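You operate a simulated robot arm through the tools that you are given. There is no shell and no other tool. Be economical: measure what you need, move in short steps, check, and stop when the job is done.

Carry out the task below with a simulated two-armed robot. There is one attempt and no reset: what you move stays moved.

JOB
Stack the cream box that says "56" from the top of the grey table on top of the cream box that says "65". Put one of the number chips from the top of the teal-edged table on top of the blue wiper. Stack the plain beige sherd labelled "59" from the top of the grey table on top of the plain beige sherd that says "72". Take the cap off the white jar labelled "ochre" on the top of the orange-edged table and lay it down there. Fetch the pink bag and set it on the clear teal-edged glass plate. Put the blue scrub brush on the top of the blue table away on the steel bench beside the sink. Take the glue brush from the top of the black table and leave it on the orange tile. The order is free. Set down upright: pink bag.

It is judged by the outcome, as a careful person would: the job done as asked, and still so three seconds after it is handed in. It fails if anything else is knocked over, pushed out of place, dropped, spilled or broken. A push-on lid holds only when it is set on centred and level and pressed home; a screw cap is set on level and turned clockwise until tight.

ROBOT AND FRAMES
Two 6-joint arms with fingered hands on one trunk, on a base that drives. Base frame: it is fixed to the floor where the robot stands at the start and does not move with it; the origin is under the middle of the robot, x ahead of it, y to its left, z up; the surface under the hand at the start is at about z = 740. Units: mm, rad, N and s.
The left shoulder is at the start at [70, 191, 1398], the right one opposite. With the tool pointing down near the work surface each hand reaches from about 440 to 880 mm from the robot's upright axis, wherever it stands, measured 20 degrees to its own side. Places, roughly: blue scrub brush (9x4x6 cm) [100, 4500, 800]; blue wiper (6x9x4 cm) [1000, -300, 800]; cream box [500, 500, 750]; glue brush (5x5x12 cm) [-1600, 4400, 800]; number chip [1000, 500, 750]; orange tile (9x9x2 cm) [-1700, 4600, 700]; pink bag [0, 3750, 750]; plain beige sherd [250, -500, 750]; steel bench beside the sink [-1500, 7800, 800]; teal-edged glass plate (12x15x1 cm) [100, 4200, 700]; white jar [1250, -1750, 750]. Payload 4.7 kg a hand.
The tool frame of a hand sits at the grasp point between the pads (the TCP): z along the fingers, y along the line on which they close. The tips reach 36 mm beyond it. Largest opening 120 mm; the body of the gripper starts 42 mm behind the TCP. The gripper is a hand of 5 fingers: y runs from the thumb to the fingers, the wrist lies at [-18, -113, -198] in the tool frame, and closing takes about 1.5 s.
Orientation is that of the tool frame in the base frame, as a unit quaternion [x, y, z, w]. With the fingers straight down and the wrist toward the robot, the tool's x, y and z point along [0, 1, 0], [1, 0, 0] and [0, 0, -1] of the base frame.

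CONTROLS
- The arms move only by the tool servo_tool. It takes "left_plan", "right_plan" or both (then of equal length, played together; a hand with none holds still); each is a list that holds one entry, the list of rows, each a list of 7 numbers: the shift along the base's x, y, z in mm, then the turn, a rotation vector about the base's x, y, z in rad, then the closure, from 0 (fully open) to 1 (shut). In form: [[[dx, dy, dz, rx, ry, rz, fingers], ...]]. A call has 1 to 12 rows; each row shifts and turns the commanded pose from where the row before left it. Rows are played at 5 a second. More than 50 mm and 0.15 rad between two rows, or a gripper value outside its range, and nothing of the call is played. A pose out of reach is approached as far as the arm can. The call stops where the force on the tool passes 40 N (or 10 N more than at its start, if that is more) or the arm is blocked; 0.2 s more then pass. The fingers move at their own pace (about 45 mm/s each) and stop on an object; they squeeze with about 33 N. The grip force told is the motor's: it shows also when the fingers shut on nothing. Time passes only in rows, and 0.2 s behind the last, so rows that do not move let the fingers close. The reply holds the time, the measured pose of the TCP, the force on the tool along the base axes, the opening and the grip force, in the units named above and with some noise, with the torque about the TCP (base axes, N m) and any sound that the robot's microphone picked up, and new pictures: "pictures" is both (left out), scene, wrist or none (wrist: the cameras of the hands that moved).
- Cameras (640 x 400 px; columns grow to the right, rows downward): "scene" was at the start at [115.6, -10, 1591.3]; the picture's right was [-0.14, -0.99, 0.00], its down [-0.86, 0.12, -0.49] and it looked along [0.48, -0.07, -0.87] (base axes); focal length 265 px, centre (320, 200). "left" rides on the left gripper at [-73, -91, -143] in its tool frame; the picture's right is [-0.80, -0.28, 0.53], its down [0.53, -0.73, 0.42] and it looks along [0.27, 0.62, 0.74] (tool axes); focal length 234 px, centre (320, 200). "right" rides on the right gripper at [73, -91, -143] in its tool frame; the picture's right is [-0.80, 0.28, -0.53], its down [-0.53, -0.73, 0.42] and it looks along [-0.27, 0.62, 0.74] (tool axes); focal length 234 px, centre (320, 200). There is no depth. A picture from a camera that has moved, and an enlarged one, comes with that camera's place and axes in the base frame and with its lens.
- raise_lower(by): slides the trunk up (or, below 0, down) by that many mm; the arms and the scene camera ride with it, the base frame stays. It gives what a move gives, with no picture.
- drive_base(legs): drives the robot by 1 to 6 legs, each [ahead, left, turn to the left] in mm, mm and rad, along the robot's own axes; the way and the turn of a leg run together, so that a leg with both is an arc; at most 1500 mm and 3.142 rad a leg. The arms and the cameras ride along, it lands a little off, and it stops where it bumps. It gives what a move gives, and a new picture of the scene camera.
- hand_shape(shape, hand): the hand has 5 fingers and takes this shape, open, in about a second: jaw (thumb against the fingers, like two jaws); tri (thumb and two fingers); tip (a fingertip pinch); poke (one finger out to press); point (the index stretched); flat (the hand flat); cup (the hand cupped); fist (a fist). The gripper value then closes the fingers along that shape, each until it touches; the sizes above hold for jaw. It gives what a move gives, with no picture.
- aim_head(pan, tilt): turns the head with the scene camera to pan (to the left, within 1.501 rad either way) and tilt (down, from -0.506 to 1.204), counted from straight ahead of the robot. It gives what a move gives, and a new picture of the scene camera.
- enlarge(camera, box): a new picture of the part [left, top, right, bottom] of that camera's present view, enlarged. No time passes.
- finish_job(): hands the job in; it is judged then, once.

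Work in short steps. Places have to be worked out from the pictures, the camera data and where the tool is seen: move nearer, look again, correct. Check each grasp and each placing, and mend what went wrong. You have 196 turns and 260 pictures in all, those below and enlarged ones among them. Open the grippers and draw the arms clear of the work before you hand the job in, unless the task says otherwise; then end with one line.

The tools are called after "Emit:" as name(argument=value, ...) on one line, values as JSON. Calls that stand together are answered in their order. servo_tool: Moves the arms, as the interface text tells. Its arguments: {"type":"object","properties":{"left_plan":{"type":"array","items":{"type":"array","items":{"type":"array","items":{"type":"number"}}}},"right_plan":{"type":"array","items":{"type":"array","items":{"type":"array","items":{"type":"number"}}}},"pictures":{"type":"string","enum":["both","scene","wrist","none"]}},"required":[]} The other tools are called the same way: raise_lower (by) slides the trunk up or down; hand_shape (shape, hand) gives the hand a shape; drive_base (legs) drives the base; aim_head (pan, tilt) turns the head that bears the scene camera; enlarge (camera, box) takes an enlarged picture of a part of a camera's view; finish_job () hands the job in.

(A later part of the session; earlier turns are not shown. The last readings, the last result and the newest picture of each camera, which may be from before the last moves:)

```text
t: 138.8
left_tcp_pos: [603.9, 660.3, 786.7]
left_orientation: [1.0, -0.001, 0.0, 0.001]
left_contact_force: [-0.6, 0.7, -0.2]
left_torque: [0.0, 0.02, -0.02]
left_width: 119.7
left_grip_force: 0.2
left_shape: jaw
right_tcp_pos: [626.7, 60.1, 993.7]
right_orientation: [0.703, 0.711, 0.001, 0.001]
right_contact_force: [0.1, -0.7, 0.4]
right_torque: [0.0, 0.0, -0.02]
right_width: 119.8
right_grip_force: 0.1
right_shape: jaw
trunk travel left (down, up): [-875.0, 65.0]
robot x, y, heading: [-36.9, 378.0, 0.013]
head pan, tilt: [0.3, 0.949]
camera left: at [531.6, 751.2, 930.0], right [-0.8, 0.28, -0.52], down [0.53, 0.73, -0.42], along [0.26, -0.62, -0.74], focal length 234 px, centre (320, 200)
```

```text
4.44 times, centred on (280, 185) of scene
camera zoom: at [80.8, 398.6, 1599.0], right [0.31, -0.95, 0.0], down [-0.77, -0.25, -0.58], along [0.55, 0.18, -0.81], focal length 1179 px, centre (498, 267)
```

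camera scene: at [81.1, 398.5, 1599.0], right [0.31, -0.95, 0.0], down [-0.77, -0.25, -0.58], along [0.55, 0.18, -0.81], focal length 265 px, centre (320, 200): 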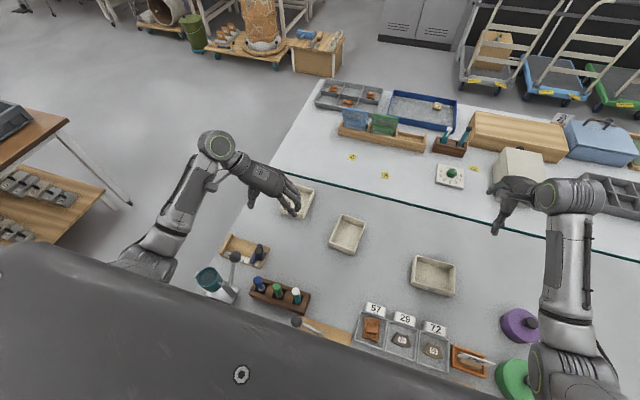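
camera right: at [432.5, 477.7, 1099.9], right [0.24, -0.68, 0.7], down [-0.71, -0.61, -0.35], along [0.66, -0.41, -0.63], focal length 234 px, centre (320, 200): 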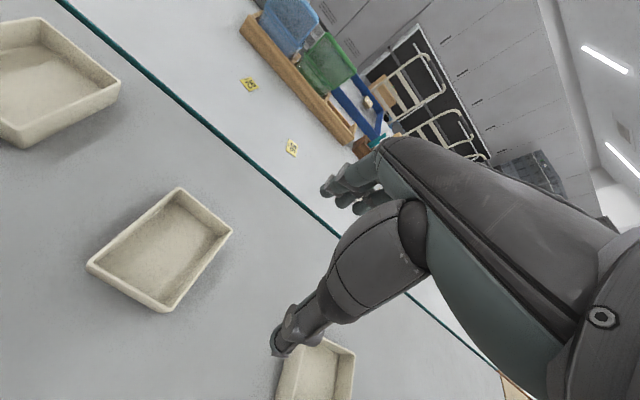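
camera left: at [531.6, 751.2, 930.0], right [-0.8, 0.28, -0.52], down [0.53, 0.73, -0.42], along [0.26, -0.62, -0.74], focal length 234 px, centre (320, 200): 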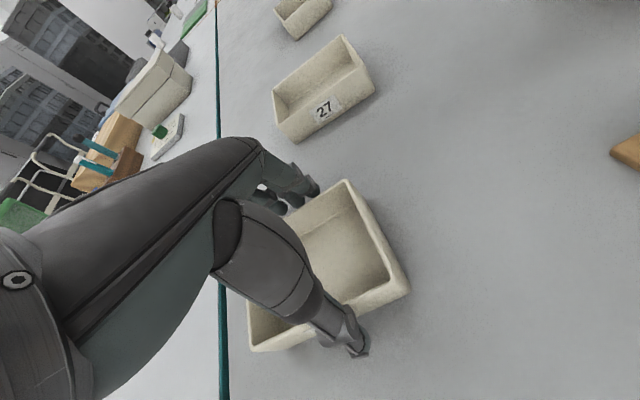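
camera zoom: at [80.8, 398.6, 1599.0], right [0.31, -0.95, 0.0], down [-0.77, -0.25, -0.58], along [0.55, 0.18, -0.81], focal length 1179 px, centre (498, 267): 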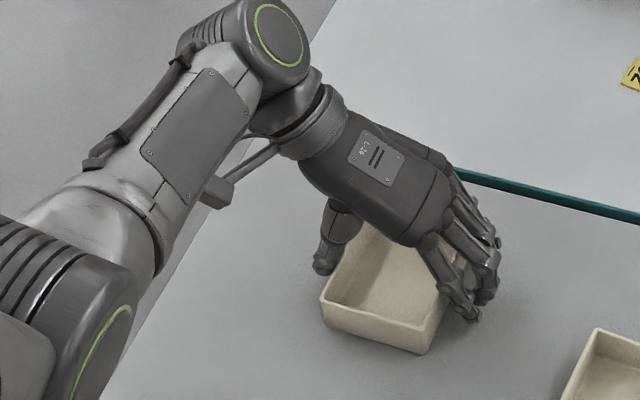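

Hand straddles the tray. Close gradually.

Emit:
servo_tool(left_plan=[[[0, 0, 0, 0, 0, 0, 0.1], [0, 0, 0, 0, 0, 0, 0.15], [0, 0, 0, 0, 0, 0, 0.2], [0, 0, 0, 0, 0, 0, 0.25], [0, 0, 0, 0, 0, 0, 0.3], [0, 0, 0, 0, 0, 0, 0.3], [0, 0, 10, 0, 0, 0, 0.3], [0, 0, 20, 0, 0, 0, 0.3], [0, 0, 0, 0, 0, 0, 0.3]]], pictures="wrist")

Emit:
enlarge(camera="scene", box=[220, 140, 340, 230])

```text
t: 140.8
left_tcp_pos: [604.5, 662.3, 816.3]
left_orientation: [1.0, -0.001, -0.002, 0.001]
left_contact_force: [-0.1, 0.4, -0.9]
left_torque: [0.01, 0.03, 0.01]
left_width: 89.0
left_grip_force: 33.4
left_shape: jaw
right_tcp_pos: [627.2, 61.4, 993.0]
right_orientation: [0.703, 0.711, 0.0, 0.001]
right_contact_force: [-0.2, -0.6, 0.1]
right_torque: [-0.01, 0.03, 0.03]
right_width: 119.8
right_grip_force: 0.1
right_shape: jaw
trunk travel left (down, up): [-875.0, 65.0]
robot x, y, heading: [-37.4, 373.7, 0.012]
head pan, tilt: [0.3, 0.949]
camera left: at [531.9, 751.7, 960.7], right [-0.8, 0.28, -0.52], down [0.53, 0.73, -0.43], along [0.26, -0.62, -0.74], focal length 234 px, centre (320, 200)
```

left: 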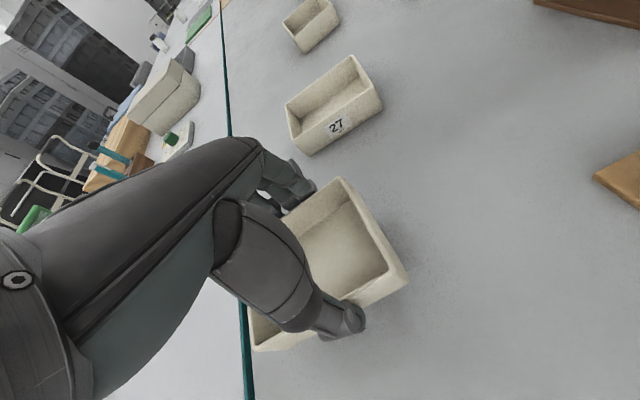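

```text
4.44 times, centred on (280, 185) of scene
camera zoom: at [81.7, 398.6, 1598.9], right [0.31, -0.95, 0.0], down [-0.77, -0.25, -0.58], along [0.55, 0.18, -0.81], focal length 1179 px, centre (498, 267)
```

zoom: 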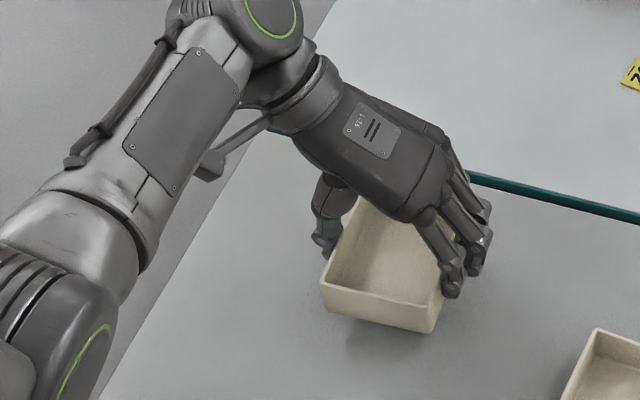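

Tray lifted level (89 mm grip). Raise, and rotate +90° so it will match tray 65's orientation.

Emit:
servo_tool(left_plan=[[[0, 0, 40, 0, 0, 0, 0.3], [0, 0, 30, 0, 0, 0.1428, 0.3], [0, 0, 30, 0, 0, 0.1428, 0.3], [0, 0, 20, 0, 0, 0.1428, 0.3], [0, 0, 0, 0, 0, 0.1428, 0.3], [0, 0, 0, 0, 0, 0.1428, 0.3], [0, 0, 0, 0, 0, 0.1428, 0.3], [0, 0, 0, 0, 0, 0.1428, 0.3], [0, 0, 0, 0, 0, 0.1428, 0.3], [0, 0, 0, 0, 0, 0.1428, 0.3], [0, 0, 0, 0, 0, 0.1428, 0.3], [0, 0, 0, 0, 0, 0.1428, 0.3]]], pictures="none")

Emit:
drive_base(legs=[[-85, -470, -0.013]])

Emit:
aim_head(pan=0.1, tilt=0.95)

```text
t: 143.3
left_tcp_pos: [603.5, 661.5, 936.6]
left_orientation: [0.707, 0.708, 0.0, 0.0]
left_contact_force: [0.5, -0.4, -0.5]
left_torque: [-0.01, 0.01, 0.01]
left_width: 88.9
left_grip_force: 33.6
left_shape: jaw
right_tcp_pos: [625.7, 60.2, 994.0]
right_orientation: [0.703, 0.711, 0.002, 0.0]
right_contact_force: [0.3, 0.1, 0.1]
right_torque: [-0.01, -0.02, 0.0]
right_width: 119.9
right_grip_force: 0.0
right_shape: jaw
trunk travel left (down, up): [-875.0, 65.0]
robot x, y, heading: [-36.6, 376.6, 0.015]
head pan, tilt: [0.3, 0.949]
```

```text
t: 146.3
left_tcp_pos: [527.5, 163.2, 935.4]
left_orientation: [0.713, 0.701, -0.001, 0.0]
left_contact_force: [-0.1, 0.1, -1.5]
left_torque: [-0.05, 0.0, 0.04]
left_width: 88.8
left_grip_force: 32.7
left_shape: jaw
right_tcp_pos: [541.0, -436.9, 992.6]
right_orientation: [0.708, 0.706, 0.002, 0.001]
right_contact_force: [0.2, 0.0, 0.8]
right_torque: [-0.04, 0.02, -0.05]
right_width: 119.8
right_grip_force: 0.0
right_shape: jaw
trunk travel left (down, up): [-875.0, 65.0]
robot x, y, heading: [-118.4, -108.4, 0.002]
head pan, tilt: [0.3, 0.949]
camera scene: at [1.0, -91.8, 1599.0], right [0.3, -0.95, 0.0], down [-0.78, -0.24, -0.58], along [0.56, 0.17, -0.81], focal length 265 px, centre (320, 200)
```

scene: 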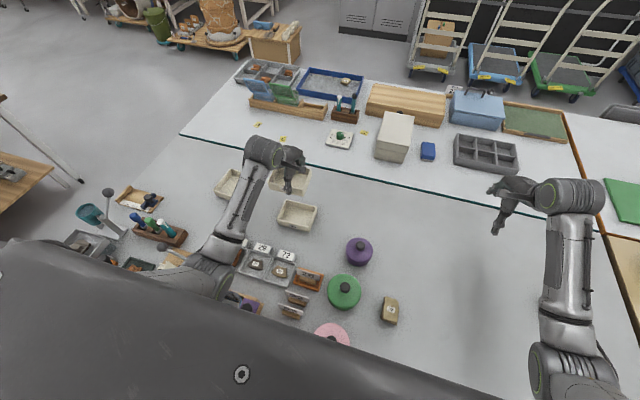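

```text
t: 147.0
left_tcp_pos: [527.0, 162.2, 936.7]
left_orientation: [0.713, 0.701, 0.0, 0.0]
left_contact_force: [-0.2, -0.1, -1.1]
left_torque: [0.02, 0.04, -0.01]
left_width: 88.9
left_grip_force: 32.7
left_shape: jaw
right_tcp_pos: [542.0, -438.5, 992.4]
right_orientation: [0.709, 0.705, 0.002, 0.001]
right_contact_force: [0.0, -0.8, 0.1]
right_torque: [0.02, 0.0, 0.0]
right_width: 119.7
right_grip_force: 0.1
right_shape: jaw
trunk travel left (down, up): [-875.0, 65.0]
robot x, y, heading: [-115.1, -112.9, 0.006]
head pan, tilt: [0.099, 0.949]
camera scene: at [3.7, -107.2, 1599.0], right [0.1, -0.99, 0.0], down [-0.81, -0.08, -0.58], along [0.58, 0.06, -0.81], focal length 265 px, centre (320, 200)
```

scene: 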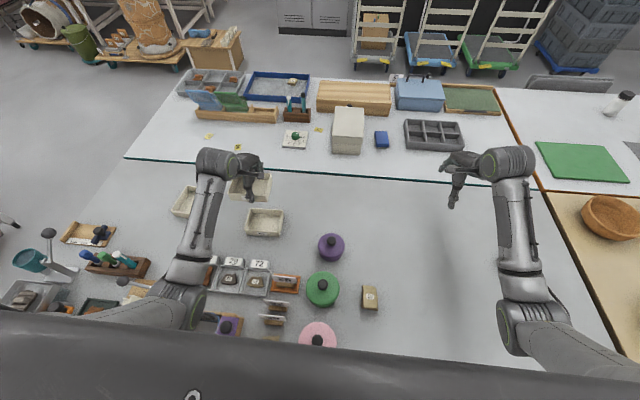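

Emit:
enlarge(camera="scene", box=[200, 150, 300, 245])

```text
4.21 times, centred on (250, 198) of scene
camera zoom: at [3.7, -107.2, 1599.0], right [0.1, -0.99, 0.0], down [-0.81, -0.08, -0.58], along [0.58, 0.06, -0.81], focal length 1117 px, centre (615, 210)
```

zoom: 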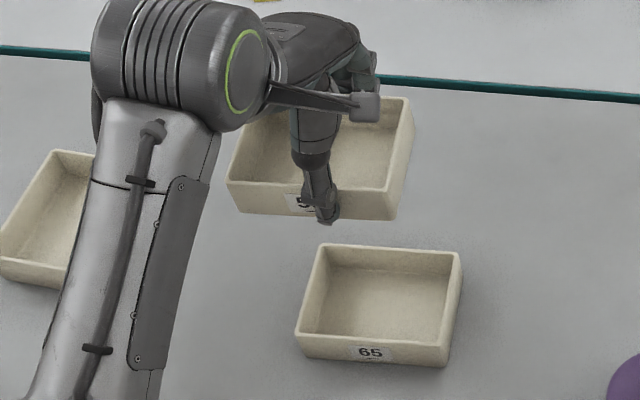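

Tray 65's rim centre is (478,141), yaw +0.03; the held tray's centre is at (524,171). Move −46,−30 and lower to just above.

Emit:
servo_tool(left_plan=[[[-23, -15, -20, 0, 0, 0.03, 0.3], [-23, -15, -20, 0, 0, 0, 0.3], [0, 0, -30, 0, 0, 0, 0.3], [0, 0, -18, 0, 0, 0, 0.3], [0, 0, 0, 0, 0, 0, 0.3]]], pictures="wrist")

Emit:
enlarge(camera="scene", box=[210, 160, 310, 245])

```text
t: 148.2
left_tcp_pos: [481.0, 132.0, 848.9]
left_orientation: [0.702, 0.712, 0.0, 0.0]
left_contact_force: [-0.3, 0.4, -0.8]
left_torque: [-0.02, 0.02, 0.0]
left_width: 88.8
left_grip_force: 32.8
left_shape: jaw
right_tcp_pos: [540.4, -438.0, 994.4]
right_orientation: [0.708, 0.706, 0.001, 0.001]
right_contact_force: [0.6, 0.1, -0.1]
right_torque: [-0.03, 0.02, 0.01]
right_width: 119.9
right_grip_force: 0.0
right_shape: jaw
trunk travel left (down, up): [-875.0, 65.0]
robot x, y, heading: [-117.6, -115.4, 0.006]
head pan, tilt: [0.099, 0.949]
camera left: at [389.8, 57.5, 992.2], right [-0.27, -0.81, -0.52], down [-0.74, 0.52, -0.42], along [0.62, 0.27, -0.74], focal length 234 px, centre (320, 200)
```

left: 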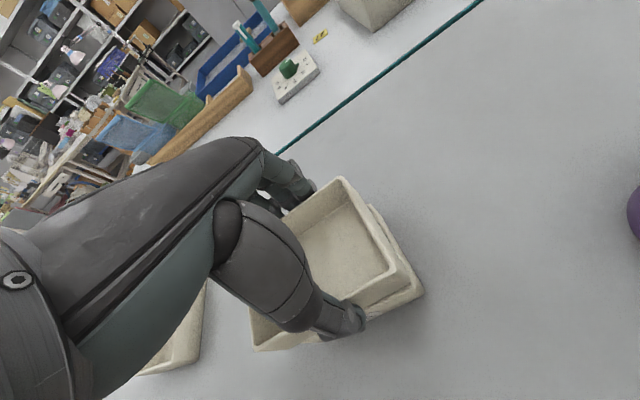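

```text
4.71 times, centred on (260, 202) of scene
camera zoom: at [3.4, -106.9, 1599.0], right [0.1, -0.99, 0.0], down [-0.81, -0.08, -0.58], along [0.58, 0.06, -0.81], focal length 1248 px, centre (602, 188)
```

zoom: 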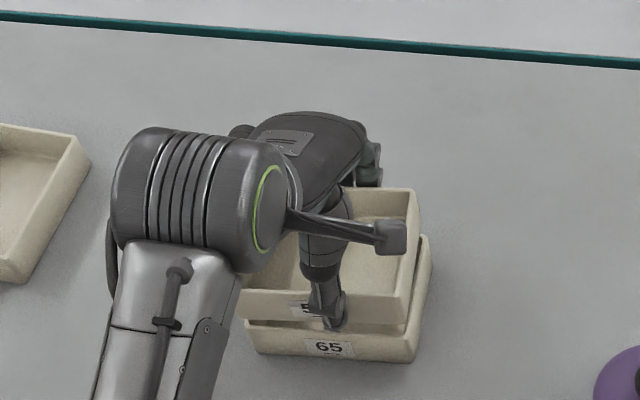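

Aligned to within 2 mm; nudge +2 x, −1 y, and lower to contact (~z 832).

Emit:
servo_tool(left_plan=[[[2, -1, -8, 0, 0, 0, 0.3], [0, 0, -5, 0, 0, 0, 0.3], [0, 0, -2, 0, 0, 0, 0.3], [0, 0, -2, 0, 0, 0, 0.3], [0, 0, 0, 0, 0, 0, 0.3]]], pictures="none")

```text
t: 149.4
left_tcp_pos: [483.9, 132.0, 831.0]
left_orientation: [0.702, 0.712, -0.001, 0.0]
left_contact_force: [0.3, -0.9, -1.3]
left_torque: [-0.01, -0.02, -0.01]
left_width: 88.8
left_grip_force: 32.8
left_shape: jaw
right_tcp_pos: [540.3, -437.3, 994.3]
right_orientation: [0.708, 0.706, 0.002, 0.001]
right_contact_force: [0.7, 0.0, 0.3]
right_torque: [0.04, 0.01, 0.0]
right_width: 119.9
right_grip_force: 0.1
right_shape: jaw
trunk travel left (down, up): [-875.0, 65.0]
robot x, y, heading: [-121.0, -112.9, 0.0]
head pan, tilt: [0.099, 0.949]
```

Not yet touching; continue in 1.5 mm steps.

Emit:
servo_tool(left_plan=[[[0, 0, -1.5, 0, 0, 0, 0.3], [0, 0, -1.5, 0, 0, 0, 0.3], [0, 0, 0, 0, 0, 0, 0.3]]], pictures="wrist")

Emit:
enlarge(camera="scene", box=[210, 160, 310, 245])

```text
t: 150.2
left_tcp_pos: [483.8, 131.7, 827.8]
left_orientation: [0.702, 0.712, 0.0, 0.0]
left_contact_force: [-0.1, -0.1, -1.5]
left_torque: [0.0, -0.01, 0.0]
left_width: 88.8
left_grip_force: 32.9
left_shape: jaw
right_tcp_pos: [541.0, -437.7, 994.0]
right_orientation: [0.708, 0.706, 0.002, 0.001]
right_contact_force: [-0.3, 0.3, -0.9]
right_torque: [-0.01, 0.02, 0.02]
right_width: 120.1
right_grip_force: 0.2
right_shape: jaw
trunk travel left (down, up): [-875.0, 65.0]
robot x, y, heading: [-123.4, -113.1, 0.004]
head pan, tilt: [0.099, 0.949]
camera left: at [392.6, 56.7, 971.7], right [-0.27, -0.81, -0.52], down [-0.74, 0.52, -0.42], along [0.62, 0.27, -0.74], focal length 234 px, centre (320, 200)
```

left: 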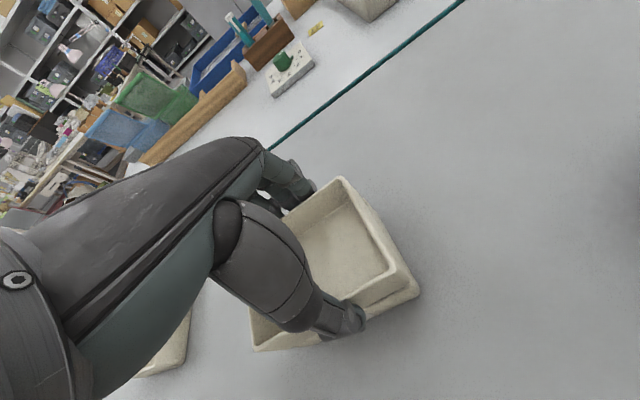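

```text
4.71 times, centred on (260, 202) of scene
camera zoom: at [3.8, -106.8, 1599.0], right [0.1, -0.99, 0.0], down [-0.81, -0.08, -0.58], along [0.58, 0.06, -0.81], focal length 1248 px, centre (602, 188)
```

zoom: 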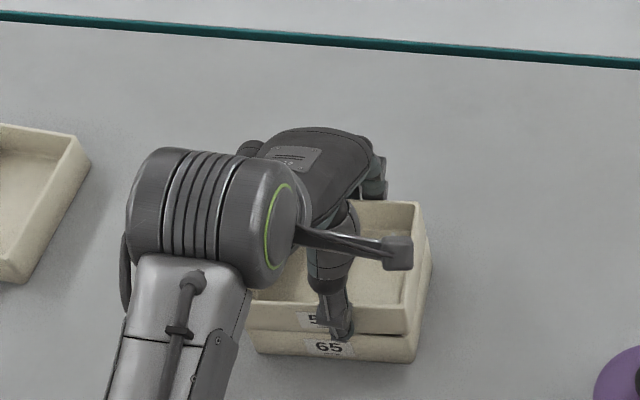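

Very well aligned. Continue down.

Emit:
servo_tool(left_plan=[[[0, 0, -1.5, 0, 0, 0, 0.3], [0, 0, -1.5, 0, 0, 0, 0.3], [0, 0, 0, 0, 0, 0, 0.3]]], pictures="none")

```text
t: 151.0
left_tcp_pos: [483.4, 131.5, 825.9]
left_orientation: [0.703, 0.711, 0.001, 0.001]
left_contact_force: [0.0, 1.0, 5.2]
left_torque: [0.02, 0.23, 0.01]
left_width: 88.7
left_grip_force: 33.4
left_shape: jaw
right_tcp_pos: [542.5, -437.5, 994.1]
right_orientation: [0.708, 0.706, 0.0, 0.001]
right_contact_force: [-0.2, -0.5, -0.1]
right_torque: [0.0, -0.05, -0.04]
right_width: 120.1
right_grip_force: 0.0
right_shape: jaw
trunk travel left (down, up): [-875.0, 65.0]
robot x, y, heading: [-118.1, -114.3, 0.002]
head pan, tilt: [0.099, 0.949]
```

Contact. Release gradually, then check.

Emit:
servo_tool(left_plan=[[[0, 0, 0, 0, 0, 0, 0.28], [0, 0, 0, 0, 0, 0, 0.265], [0, 0, 0, 0, 0, 0, 0.255], [0, 0, 0, 0, 0, 0, 0.245], [0, 0, 0, 0, 0, 0, 0.235], [0, 0, 0, 0, 0, 0, 0.22], [0, 0, 0, 0, 0, 0, 0.18], [0, 0, 0, 0, 0, 0, 0.1], [0, 0, 0, 0, 0, 0, 0], [0, 0, 0, 0, 0, 0, 0]]], pictures="none")

Emit:
enlarge(camera="scene", box=[210, 160, 310, 245])

```text
t: 153.2
left_tcp_pos: [483.5, 131.5, 824.6]
left_orientation: [0.702, 0.712, 0.0, 0.0]
left_contact_force: [0.7, 0.1, -0.9]
left_torque: [-0.03, 0.0, -0.02]
left_width: 119.6
left_grip_force: 0.0
left_shape: jaw
right_tcp_pos: [541.6, -437.2, 993.0]
right_orientation: [0.708, 0.706, 0.002, 0.001]
right_contact_force: [0.6, 0.2, 0.1]
right_torque: [-0.01, 0.03, -0.03]
right_width: 119.9
right_grip_force: 0.2
right_shape: jaw
trunk travel left (down, up): [-875.0, 65.0]
robot x, y, heading: [-116.5, -111.7, 0.002]
head pan, tilt: [0.099, 0.949]
```

```text
4.71 times, centred on (260, 202) of scene
camera zoom: at [3.6, -106.8, 1599.0], right [0.1, -0.99, 0.0], down [-0.81, -0.08, -0.58], along [0.58, 0.06, -0.81], focal length 1248 px, centre (602, 188)
```

zoom: 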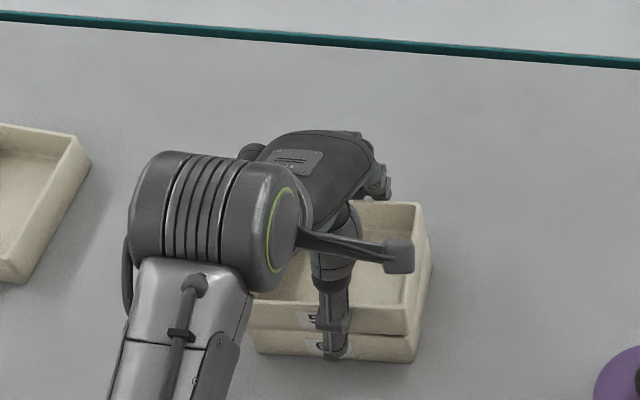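

Stack of boxes done. Raise the left hand, then drive around the left end to the far side of the teal-edged table (wiper and chips are out of reach from here).

Emit:
servo_tool(left_plan=[[[0, 0, 40, 0, 0, 0, 0], [0, 0, 45, 0, 0, 0, 0], [0, 0, 45, 0, 0, 0, 0], [20, 30, 30, 0, 0, 0, 0], [20, 30, 10, 0, 0, 0, 0], [0, 0, 0, 0, 0, 0, 0]]], pictures="none")

Emit:
enlarge(camera="scene", box=[200, 150, 320, 250])

Emit:
drive_base(legs=[[-200, 0, 0], [0, 1270, 0]])

```text
t: 154.6
left_tcp_pos: [523.5, 187.9, 996.5]
left_orientation: [0.703, 0.712, 0.001, 0.0]
left_contact_force: [-0.5, -0.4, -1.1]
left_torque: [0.02, -0.02, 0.03]
left_width: 119.9
left_grip_force: 0.0
left_shape: jaw
right_tcp_pos: [540.3, -439.2, 994.0]
right_orientation: [0.708, 0.706, 0.001, 0.001]
right_contact_force: [0.4, -0.8, -0.2]
right_torque: [0.03, 0.02, -0.03]
right_width: 120.1
right_grip_force: 0.0
right_shape: jaw
trunk travel left (down, up): [-875.0, 65.0]
robot x, y, heading: [-121.0, -111.5, -0.003]
head pan, tilt: [0.099, 0.949]
```

```text
4.00 times, centred on (260, 200) of scene
camera zoom: at [3.0, -108.4, 1599.1], right [0.1, -0.99, 0.0], down [-0.81, -0.08, -0.58], along [0.58, 0.06, -0.81], focal length 1061 px, centre (560, 200)
```

zoom: 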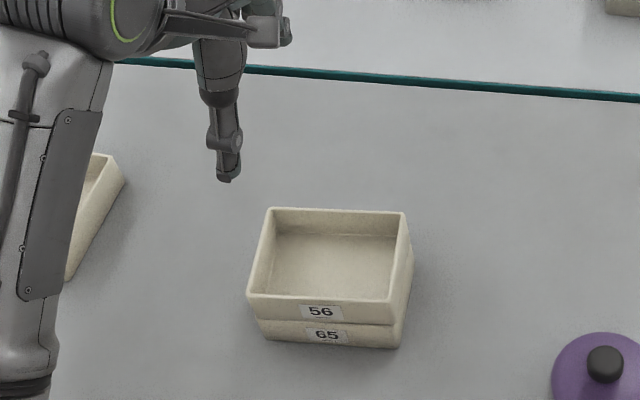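

```text
t: 162.2
left_tcp_pos: [302.8, 1477.9, 996.2]
left_orientation: [0.696, 0.718, 0.0, 0.0]
left_contact_force: [-0.4, 0.3, 0.8]
left_torque: [-0.01, 0.0, -0.01]
left_width: 119.9
left_grip_force: 0.0
left_shape: jaw
right_tcp_pos: [332.3, 851.3, 993.7]
right_orientation: [0.702, 0.713, 0.001, 0.001]
right_contact_force: [-0.2, 0.2, -0.1]
right_torque: [-0.01, 0.01, 0.0]
right_width: 120.0
right_grip_force: 0.1
right_shape: jaw
trunk travel left (down, up): [-875.0, 65.0]
robot x, y, heading: [-331.6, 1161.8, 0.02]
head pan, tilt: [0.099, 0.949]
camera scene: at [-211.5, 1172.3, 1599.0], right [0.12, -0.99, 0.0], down [-0.81, -0.1, -0.58], along [0.58, 0.07, -0.81], focal length 265 px, centre (320, 200)
```

scene: 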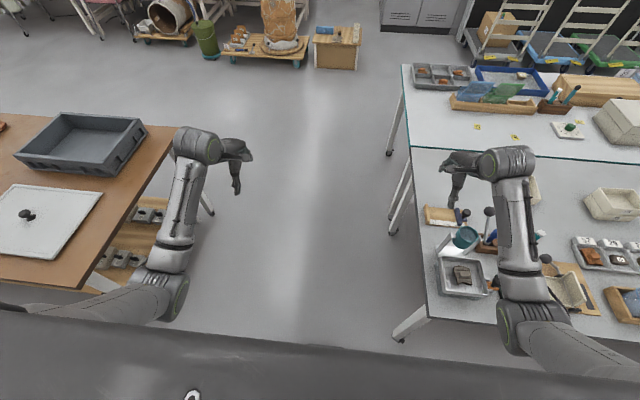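

Boxes stacked neatly. Continue through the gap to the far side and turn around.

Emit:
drive_base(legs=[[0, 200, -0.02], [1500, 0, 0], [950, 0, 0], [0, 0, 3.14]])

```text
t: 182.9
left_tcp_pos: [1423.7, 1061.1, 996.9]
left_orientation: [-0.69, 0.724, 0.0, 0.0]
left_contact_force: [0.3, 0.3, 0.3]
left_torque: [0.02, -0.01, 0.01]
left_width: 119.9
left_grip_force: 0.1
left_shape: jaw
right_tcp_pos: [1444.5, 1689.4, 994.5]
right_orientation: [-0.684, 0.73, 0.001, -0.001]
right_contact_force: [0.2, 0.5, -0.6]
right_torque: [0.0, -0.02, 0.0]
right_width: 120.2
right_grip_force: 0.0
right_shape: jaw
trunk travel left (down, up): [-875.0, 65.0]
robot x, y, heading: [2084.5, 1325.5, 3.082]
head pan, tilt: [0.099, 0.949]
camera scene: at [1960.2, 1323.1, 1599.0], right [-0.04, 1.0, 0.0], down [0.81, 0.03, -0.58], along [-0.58, -0.02, -0.81], focal length 265 px, centre (320, 200)
```

scene: 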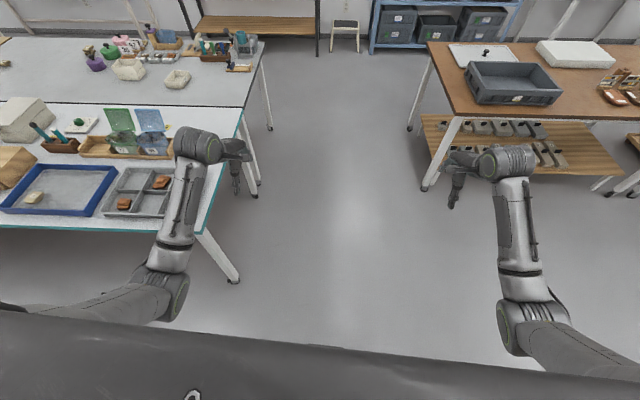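

Now slide along the far side toward the chips and close in.

Emit:
drive_base(legs=[[0, 0, 0.06], [0, 1205, 0], [440, 0, 0]])

Emit:
aim_head(pan=0.0, tilt=0.95)

```text
t: 191.6
left_tcp_pos: [1006.9, -171.7, 996.8]
left_orientation: [0.713, -0.701, -0.001, 0.001]
left_contact_force: [0.0, -0.2, -0.3]
left_torque: [0.02, 0.0, 0.0]
left_width: 119.8
left_grip_force: 0.1
left_shape: jaw
right_tcp_pos: [987.2, 453.7, 992.8]
right_orientation: [-0.706, 0.708, 0.001, -0.002]
right_contact_force: [0.2, -0.6, 0.1]
right_torque: [0.03, 0.0, 0.0]
right_width: 120.0
right_grip_force: 0.0
right_shape: jaw
trunk travel left (down, up): [-875.0, 65.0]
robot x, y, heading: [1648.5, 129.7, -3.137]
head pan, tilt: [0.099, 0.949]
camera scene: at [1526.0, 121.6, 1599.1], right [-0.1, 0.99, 0.0], down [0.81, 0.08, -0.58], along [-0.58, -0.06, -0.81], focal length 265 px, centre (320, 200)
```

scene: 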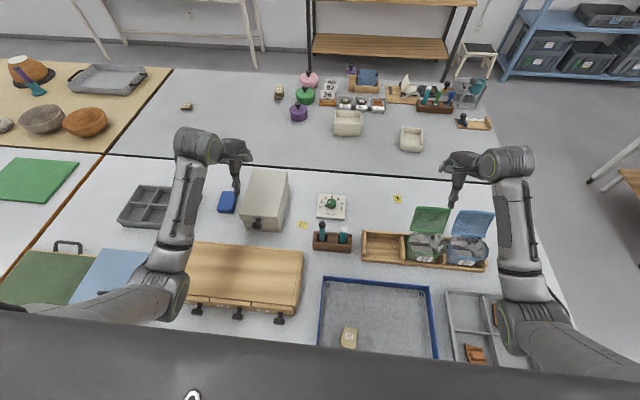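

```text
t: 192.3
left_tcp_pos: [1004.6, -173.2, 996.3]
left_orientation: [0.712, -0.702, 0.0, -0.001]
left_contact_force: [-1.2, -0.5, 0.3]
left_torque: [-0.01, -0.02, -0.01]
left_width: 119.6
left_grip_force: 0.1
left_shape: jaw
right_tcp_pos: [987.3, 453.4, 993.2]
right_orientation: [-0.706, 0.708, 0.001, -0.001]
right_contact_force: [-0.5, 0.8, -0.5]
right_torque: [-0.01, -0.03, -0.01]
right_width: 119.8
right_grip_force: 0.0
right_shape: jaw
trunk travel left (down, up): [-875.0, 65.0]
robot x, y, heading: [1647.9, 130.1, -3.136]
head pan, tilt: [0.0, 0.949]
camera scene: at [1524.1, 128.8, 1598.9], right [0.0, 1.0, 0.0], down [0.81, 0.0, -0.58], along [-0.58, 0.0, -0.81], focal length 265 px, centre (320, 200)
```

scene: 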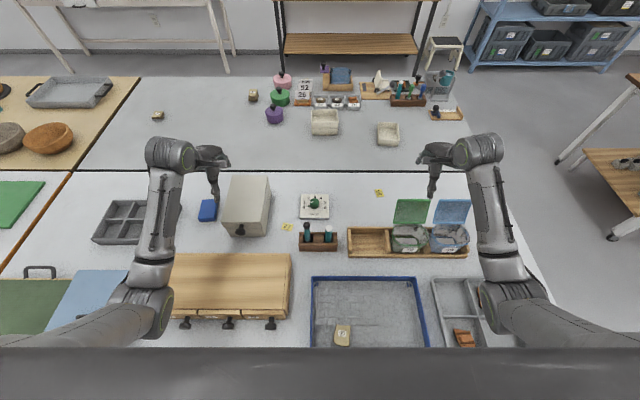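

Chip 56 is at about (877,364). Set the right hand to fingertip pinch and move above it.

Emit:
hand_shape(hand="right", shape="tip")

Emit:
servo_tool(right_plan=[[[-22, -18, -28, 0, 0, 0, 0.4], [-22, -18, -28, 0, 0, 0, 0.4], [-22, -18, -28, 0, 0, 0, 0.4], [-22, -18, -28, 0, 0, 0, 0.4], [-22, -18, -28, 0, 0, 0, 0.4], [0, 0, 0, 0, 0, 0, 0.4]]], pictures="wrist")

Emit:
enlarge(camera="scene", box=[340, 150, 440, 230])

```text
t: 193.2
left_tcp_pos: [1005.3, -173.4, 996.8]
left_orientation: [0.713, -0.701, 0.0, 0.0]
left_contact_force: [-1.2, -0.2, -0.2]
left_torque: [0.01, 0.01, 0.01]
left_width: 119.8
left_grip_force: 0.1
left_shape: jaw
right_tcp_pos: [987.1, 454.3, 994.0]
right_orientation: [-0.706, 0.708, 0.0, -0.001]
right_contact_force: [0.8, 1.1, 0.0]
right_torque: [0.0, -0.01, -0.02]
right_width: 119.9
right_grip_force: 0.1
right_shape: tip
trunk travel left (down, up): [-875.0, 65.0]
robot x, y, heading: [1647.6, 130.9, -3.139]
head pan, tilt: [0.0, 0.949]
```

```text
t: 194.6
left_tcp_pos: [1007.0, -172.3, 997.4]
left_orientation: [0.713, -0.701, 0.0, 0.0]
left_contact_force: [0.2, 0.5, 0.3]
left_torque: [-0.01, 0.02, 0.0]
left_width: 119.9
left_grip_force: 0.1
left_shape: jaw
right_tcp_pos: [877.7, 363.5, 850.5]
right_orientation: [-0.706, 0.708, 0.001, -0.002]
right_contact_force: [-0.5, 0.1, 0.5]
right_torque: [0.02, 0.0, -0.01]
right_width: 72.0
right_grip_force: 0.0
right_shape: tip
trunk travel left (down, up): [-875.0, 65.0]
robot x, y, heading: [1647.5, 132.6, -3.134]
head pan, tilt: [0.0, 0.949]
camera right: at [970.7, 291.6, 994.1], right [-0.28, 0.8, 0.53], down [0.73, 0.53, -0.43], along [-0.62, 0.27, -0.74], focal length 234 px, centre (320, 200)
```

right: 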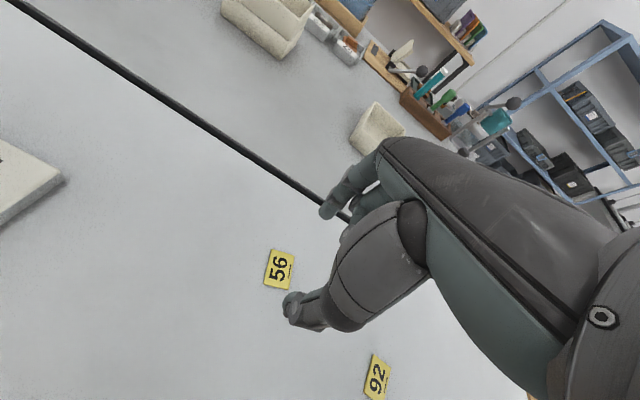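

```text
5.00 times, centred on (390, 190) of scene
camera zoom: at [1525.7, 129.4, 1599.1], right [0.0, 1.0, 0.0], down [0.81, 0.0, -0.58], along [-0.58, 0.0, -0.81], focal length 1326 px, centre (-30, 250)
```

zoom: 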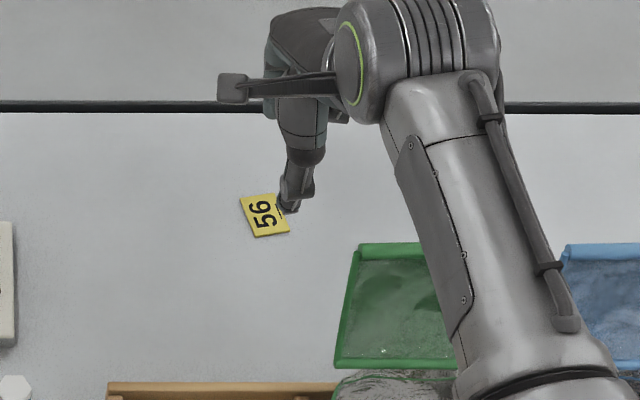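

Chip confirmed at (877,366), rotated ~0.2 rad. Rotate to match, descend, narrow to ~48 mm, then feel for the table.

Emit:
servo_tool(right_plan=[[[0, 2, -30, 0, 0, 0.1, 0.5], [0, 0, -28, 0, 0, 0.1, 0.58], [0, 0, -10, 0, 0, 0, 0.58], [0, 0, 0, 0, 0, 0, 0.58]]], pictures="wrist")

Emit:
enlarge(camera="scene", box=[340, 150, 440, 230])

```text
t: 195.6
left_tcp_pos: [1006.5, -172.8, 996.2]
left_orientation: [0.712, -0.702, 0.0, 0.0]
left_contact_force: [0.2, 0.2, 0.3]
left_torque: [0.01, -0.01, 0.0]
left_width: 119.9
left_grip_force: 0.0
left_shape: jaw
right_tcp_pos: [875.9, 363.2, 783.2]
right_orientation: [0.774, -0.633, -0.001, 0.001]
right_contact_force: [0.3, -0.3, 0.1]
right_torque: [-0.01, 0.02, 0.0]
right_width: 51.2
right_grip_force: 0.0
right_shape: tip
trunk travel left (down, up): [-875.0, 65.0]
robot x, y, heading: [1648.6, 129.6, -3.137]
head pan, tilt: [0.0, 0.949]
camera right: at [980.9, 311.5, 926.9], right [-0.43, 0.73, 0.53], down [0.61, 0.67, -0.43], along [-0.66, 0.14, -0.74], focal length 234 px, centre (320, 200)
```

right: 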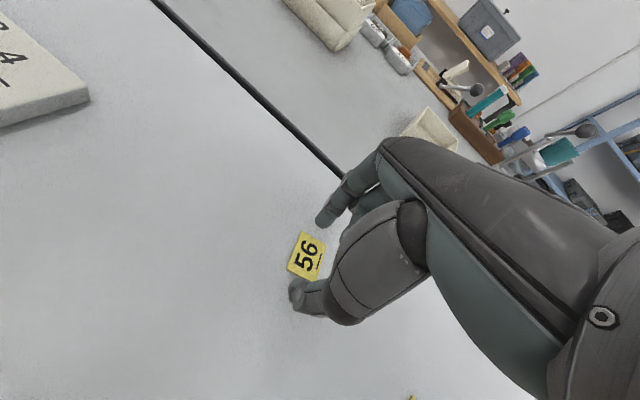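

```text
5.00 times, centred on (390, 190) of scene
camera zoom: at [1524.6, 129.0, 1599.0], right [0.0, 1.0, 0.0], down [0.81, 0.0, -0.58], along [-0.58, 0.0, -0.81], focal length 1326 px, centre (-30, 250)
```

zoom: 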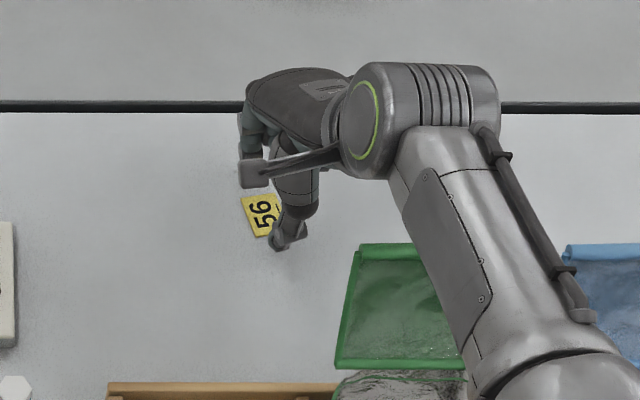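

Chip lies between the tips. Lower by feel.

Emit:
servo_tool(right_plan=[[[2, 3, -3, 0, 0, 0, 0.6], [0, 0, -2, 0, 0, 0, 0.6], [0, 0, 0, 0, 0, 0, 0.6]]], pictures="none")

```text
t: 196.4
left_tcp_pos: [1006.4, -173.5, 996.2]
left_orientation: [0.713, -0.701, 0.0, -0.001]
left_contact_force: [-0.7, -0.5, 0.7]
left_torque: [0.01, 0.01, 0.01]
left_width: 119.5
left_grip_force: 0.0
left_shape: jaw
right_tcp_pos: [879.0, 366.9, 779.0]
right_orientation: [0.774, -0.633, -0.001, 0.0]
right_contact_force: [0.2, 0.0, 0.0]
right_torque: [0.0, 0.0, 0.0]
right_width: 49.0
right_grip_force: 0.0
right_shape: tip
trunk travel left (down, up): [-875.0, 65.0]
robot x, y, heading: [1647.3, 132.0, -3.14]
head pan, tilt: [0.0, 0.949]
```

Emit:
servo_tool(right_plan=[[[0, 0, -1.5, 0, 0, 0, 0.62], [0, 0, -1, 0, 0, 0, 0.62], [0, 0, 0, 0, 0, 0, 0.62]]], pictures="none")

```text
t: 197.2
left_tcp_pos: [1006.1, -173.0, 998.3]
left_orientation: [0.712, -0.702, 0.0, -0.001]
left_contact_force: [-0.5, 0.1, -0.7]
left_torque: [-0.01, 0.04, 0.02]
left_width: 119.9
left_grip_force: 0.1
left_shape: jaw
right_tcp_pos: [878.8, 368.5, 777.6]
right_orientation: [0.774, -0.633, -0.001, 0.001]
right_contact_force: [0.0, -0.8, 0.1]
right_torque: [0.01, 0.0, 0.0]
right_width: 46.6
right_grip_force: 0.0
right_shape: tip
trunk travel left (down, up): [-875.0, 65.0]
robot x, y, heading: [1653.4, 126.9, -3.137]
head pan, tilt: [0.0, 0.949]
```

No contact yet; lower 1.5 more and close on the chip.

Emit:
servo_tool(right_plan=[[[0, 0, -1.5, 0, 0, 0, 0.63], [0, 0, 0, 0, 0, 0, 0.66], [0, 0, 0, 0, 0, 0, 0.7], [0, 0, 0, 0, 0, 0, 0.73], [0, 0, 0, 0, 0, 0, 0.76], [0, 0, 0, 0, 0, 0, 0.8], [0, 0, 0, 0, 0, 0, 0.8], [0, 0, 0, 0, 0, 0, 0.8]]], pictures="wrist")

```text
t: 199.0
left_tcp_pos: [1006.4, -173.4, 997.0]
left_orientation: [0.713, -0.702, -0.001, -0.001]
left_contact_force: [0.9, -1.2, -0.3]
left_torque: [0.01, 0.01, -0.03]
left_width: 119.9
left_grip_force: 0.1
left_shape: jaw
right_tcp_pos: [879.1, 368.7, 777.6]
right_orientation: [0.774, -0.633, 0.0, 0.002]
right_contact_force: [-1.0, -0.7, 6.7]
right_torque: [0.0, 0.0, 0.04]
right_width: 24.5
right_grip_force: 0.0
right_shape: tip
trunk travel left (down, up): [-875.0, 65.0]
robot x, y, heading: [1648.9, 130.8, -3.14]
head pan, tilt: [0.0, 0.949]
camera right: at [984.1, 315.9, 920.9], right [-0.43, 0.73, 0.53], down [0.61, 0.67, -0.43], along [-0.66, 0.14, -0.73], focal length 234 px, centre (320, 200)
```

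right: 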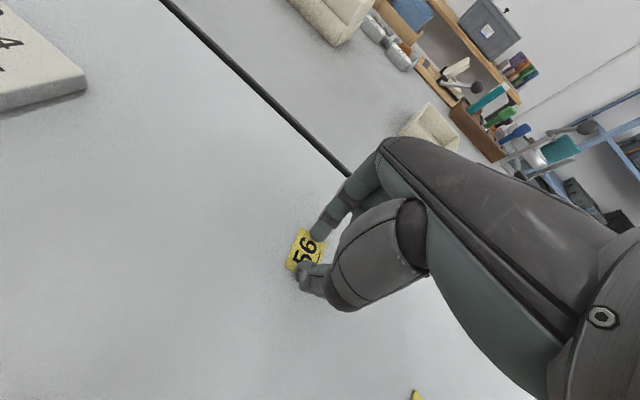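

Fingertips slid over the thin chip. Reopen, press the tips down to the table, then close while keeping light pressure.

Emit:
servo_tool(right_plan=[[[0, 0, 3, 0, 0, 0, 0.6], [0, 0, 0, 0, 0, 0, 0.6], [0, 0, 0, 0, 0, 0, 0.6], [0, 0, -4, 0, 0, 0, 0.62], [0, 0, 0, 0, 0, 0, 0.64]]], pictures="wrist")

Emit:
enlarge(camera="right", box=[260, 190, 360, 310])

```text
t: 200.2
left_tcp_pos: [1007.3, -175.1, 998.5]
left_orientation: [0.713, -0.701, 0.0, -0.001]
left_contact_force: [-0.5, -0.1, 1.2]
left_torque: [0.01, -0.02, 0.02]
left_width: 119.8
left_grip_force: 0.1
left_shape: jaw
right_tcp_pos: [878.6, 368.3, 777.9]
right_orientation: [0.775, -0.632, -0.002, 0.003]
right_contact_force: [-0.3, -0.3, 8.5]
right_torque: [-0.02, 0.02, -0.05]
right_width: 24.3
right_grip_force: 33.2
right_shape: tip
trunk travel left (down, up): [-875.0, 65.0]
robot x, y, heading: [1648.6, 129.0, -3.137]
head pan, tilt: [0.0, 0.949]
camera right: at [984.6, 316.3, 920.5], right [-0.43, 0.73, 0.53], down [0.61, 0.67, -0.43], along [-0.67, 0.14, -0.73], focal length 234 px, centre (320, 200)
```

right: 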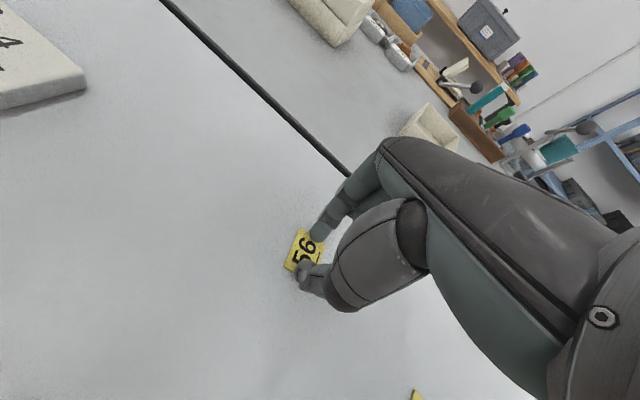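

```text
3.33 times, centred on (310, 250) of right
camera zoom: at [984.6, 316.3, 920.5], right [-0.43, 0.73, 0.53], down [0.61, 0.67, -0.43], along [-0.67, 0.14, -0.73], focal length 781 px, centre (353, 33)
```

zoom: 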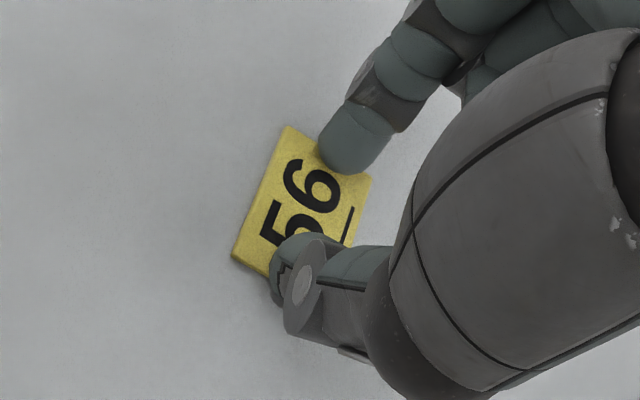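

The reading shows a grip of 33 N at 24 mm – the chip may actually be gripped. Lift 25 mm and see.

Emit:
servo_tool(right_plan=[[[0, 0, 5, 0, 0, 0, 0.85], [0, 0, 10, 0, 0, 0, 0.85], [0, 0, 15, 0, 0, 0, 0.85], [0, 0, 0, 0, 0, 0, 0.85]]], pictures="wrist")

```text
t: 201.2
left_tcp_pos: [1005.4, -173.1, 997.0]
left_orientation: [0.712, -0.702, 0.0, -0.001]
left_contact_force: [-0.3, -0.4, -0.2]
left_torque: [0.01, -0.01, 0.02]
left_width: 120.0
left_grip_force: 0.1
left_shape: jaw
right_tcp_pos: [879.9, 369.0, 804.6]
right_orientation: [0.773, -0.634, 0.001, 0.001]
right_contact_force: [-0.5, 0.5, 0.1]
right_torque: [-0.02, 0.02, 0.0]
right_width: 18.5
right_grip_force: 33.1
right_shape: tip
trunk travel left (down, up): [-875.0, 65.0]
robot x, y, heading: [1648.3, 127.0, -3.138]
head pan, tilt: [0.0, 0.949]
camera right: at [984.2, 317.3, 948.6], right [-0.43, 0.73, 0.52], down [0.61, 0.67, -0.43], along [-0.66, 0.14, -0.74], focal length 234 px, centre (320, 200)
```

right: 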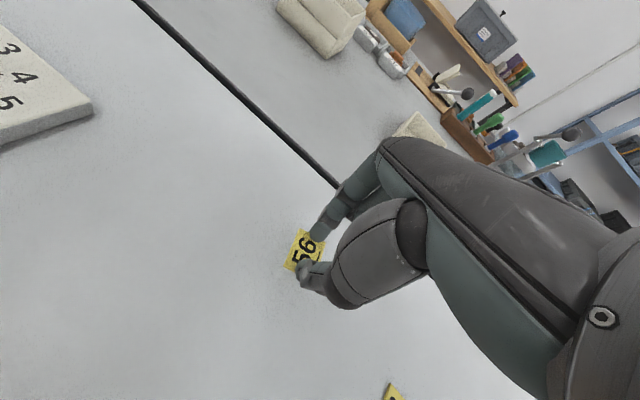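

The chip came up with the fingers. Raise to z≈1000 and drive 669 mm left toward the wiper.

Emit:
servo_tool(right_plan=[[[10, 0, 40, 0, 0, 0, 0.85], [20, 0, 45, 0, 0, 0, 0.85], [20, 0, 45, 0, 0, 0, 0.85], [20, 0, 40, 0, 0, 0, 0.85], [20, 0, 20, 0, 0, 0, 0.85]]], pictures="none")

Emit:
drive_base(legs=[[0, 660, 0]])

Emit:
enlarge(camera="right", box=[0, 0, 640, 400])

```text
t: 202.4
left_tcp_pos: [1005.5, -174.2, 996.5]
left_orientation: [0.713, -0.702, -0.001, 0.0]
left_contact_force: [0.7, 0.1, 0.4]
left_torque: [0.03, 0.0, 0.01]
left_width: 119.8
left_grip_force: 0.1
left_shape: jaw
right_tcp_pos: [969.3, 370.6, 995.4]
right_orientation: [0.774, -0.634, -0.001, 0.002]
right_contact_force: [-0.6, -0.3, -0.4]
right_torque: [0.0, 0.0, -0.02]
right_width: 18.7
right_grip_force: 33.4
right_shape: tip
trunk travel left (down, up): [-875.0, 65.0]
robot x, y, heading: [1647.6, 131.5, -3.139]
head pan, tilt: [0.0, 0.949]
```

```text
t: 206.1
left_tcp_pos: [994.9, -815.6, 996.0]
left_orientation: [-0.704, 0.71, 0.0, 0.001]
left_contact_force: [0.0, -0.8, 0.3]
left_torque: [-0.01, 0.0, 0.0]
left_width: 120.0
left_grip_force: 0.0
left_shape: jaw
right_tcp_pos: [969.5, -270.5, 994.1]
right_orientation: [0.767, -0.642, 0.0, 0.001]
right_contact_force: [0.5, 0.5, -1.0]
right_torque: [-0.02, -0.02, 0.01]
right_width: 18.5
right_grip_force: 33.3
right_shape: tip
trunk travel left (down, up): [-875.0, 65.0]
robot x, y, heading: [1643.3, -524.4, 3.125]
head pan, tilt: [0.0, 0.949]
camera scene: at [1520.5, -524.4, 1599.0], right [0.02, 1.0, 0.0], down [0.81, -0.01, -0.58], along [-0.58, 0.01, -0.81], focal length 265 px, centre (320, 200)
```

scene: 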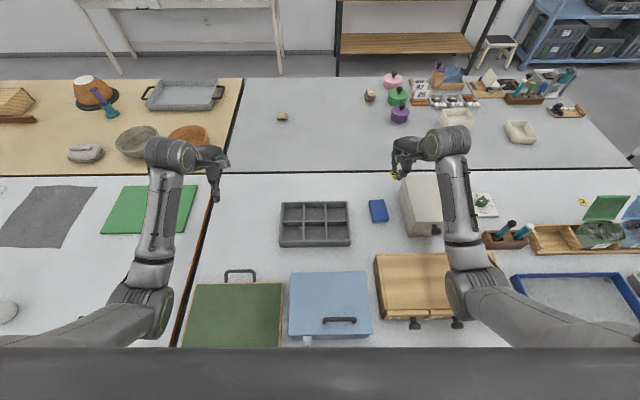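

```text
1.00 times, centred on (320, 200) of right (not enlarged: the box is as wide or as high as the picture)
camera zoom: at [1072.0, -325.1, 1137.6], right [-0.42, 0.74, 0.53], down [0.63, 0.65, -0.43], along [-0.66, 0.15, -0.74], focal length 234 px, centre (320, 200)
```

zoom: 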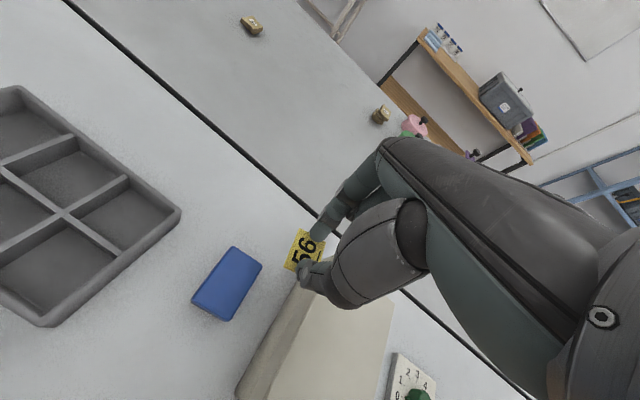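

Wiper centre ≈(985,-298); chip sits right at the TCP. Move over it and descend to just above.

Emit:
servo_tool(right_plan=[[[8, -14, -30, 0, 0, 0, 0.85], [9, -12, -40, 0, 0, 0, 0.85], [0, 0, -45, 0, 0, 0, 0.85], [0, 0, -35, 0, 0, 0, 0.85], [0, 0, 0, 0, 0, 0, 0.85]]], pictures="wrist")

Emit:
enlarge(camera="scene", box=[340, 160, 440, 230])

```text
t: 207.2
left_tcp_pos: [996.1, -815.8, 996.8]
left_orientation: [-0.705, 0.71, 0.0, 0.0]
left_contact_force: [0.1, 0.3, 0.1]
left_torque: [0.0, 0.08, -0.01]
left_width: 119.8
left_grip_force: 0.0
left_shape: jaw
right_tcp_pos: [985.9, -296.3, 843.6]
right_orientation: [0.766, -0.643, -0.001, 0.002]
right_contact_force: [-0.1, 0.4, -0.6]
right_torque: [-0.01, -0.01, -0.03]
right_width: 18.5
right_grip_force: 32.7
right_shape: tip
trunk travel left (down, up): [-875.0, 65.0]
robot x, y, heading: [1642.8, -525.8, 3.121]
head pan, tilt: [0.0, 0.949]
camera right: at [1089.8, -351.1, 987.1], right [-0.42, 0.74, 0.53], down [0.63, 0.65, -0.43], along [-0.66, 0.15, -0.74], focal length 234 px, centre (320, 200)
```

right: 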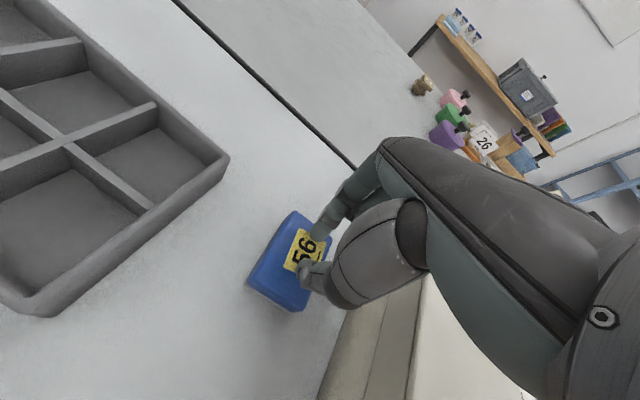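

```text
5.71 times, centred on (390, 195) of scene
camera zoom: at [1520.7, -525.3, 1599.0], right [0.02, 1.0, 0.0], down [0.81, -0.01, -0.58], along [-0.58, 0.01, -0.81], focal length 1516 px, centre (-80, 229)
```

zoom: 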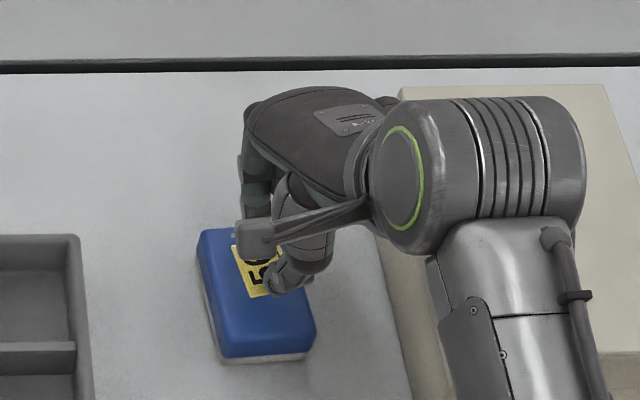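

Chip is centred over the wiper. Lower gently to contact.

Emit:
servo_tool(right_plan=[[[2, -2, -14, 0, 0, 0, 0.85], [0, 0, -6, 0, 0, 0, 0.85], [0, 0, -3, 0, 0, 0, 0.85], [0, 0, 0, 0, 0, 0, 0.85]]], pictures="none")

```text
t: 208.2
left_tcp_pos: [994.7, -816.3, 996.2]
left_orientation: [-0.705, 0.71, 0.001, 0.001]
left_contact_force: [0.1, -0.2, 0.3]
left_torque: [0.0, -0.05, -0.01]
left_width: 120.0
left_grip_force: 0.1
left_shape: jaw
right_tcp_pos: [986.0, -298.8, 820.8]
right_orientation: [0.767, -0.642, 0.0, 0.001]
right_contact_force: [0.3, 0.2, -0.5]
right_torque: [-0.01, -0.03, -0.04]
right_width: 18.8
right_grip_force: 33.3
right_shape: tip
trunk travel left (down, up): [-875.0, 65.0]
robot x, y, heading: [1643.3, -529.0, 3.121]
head pan, tilt: [0.0, 0.949]
```

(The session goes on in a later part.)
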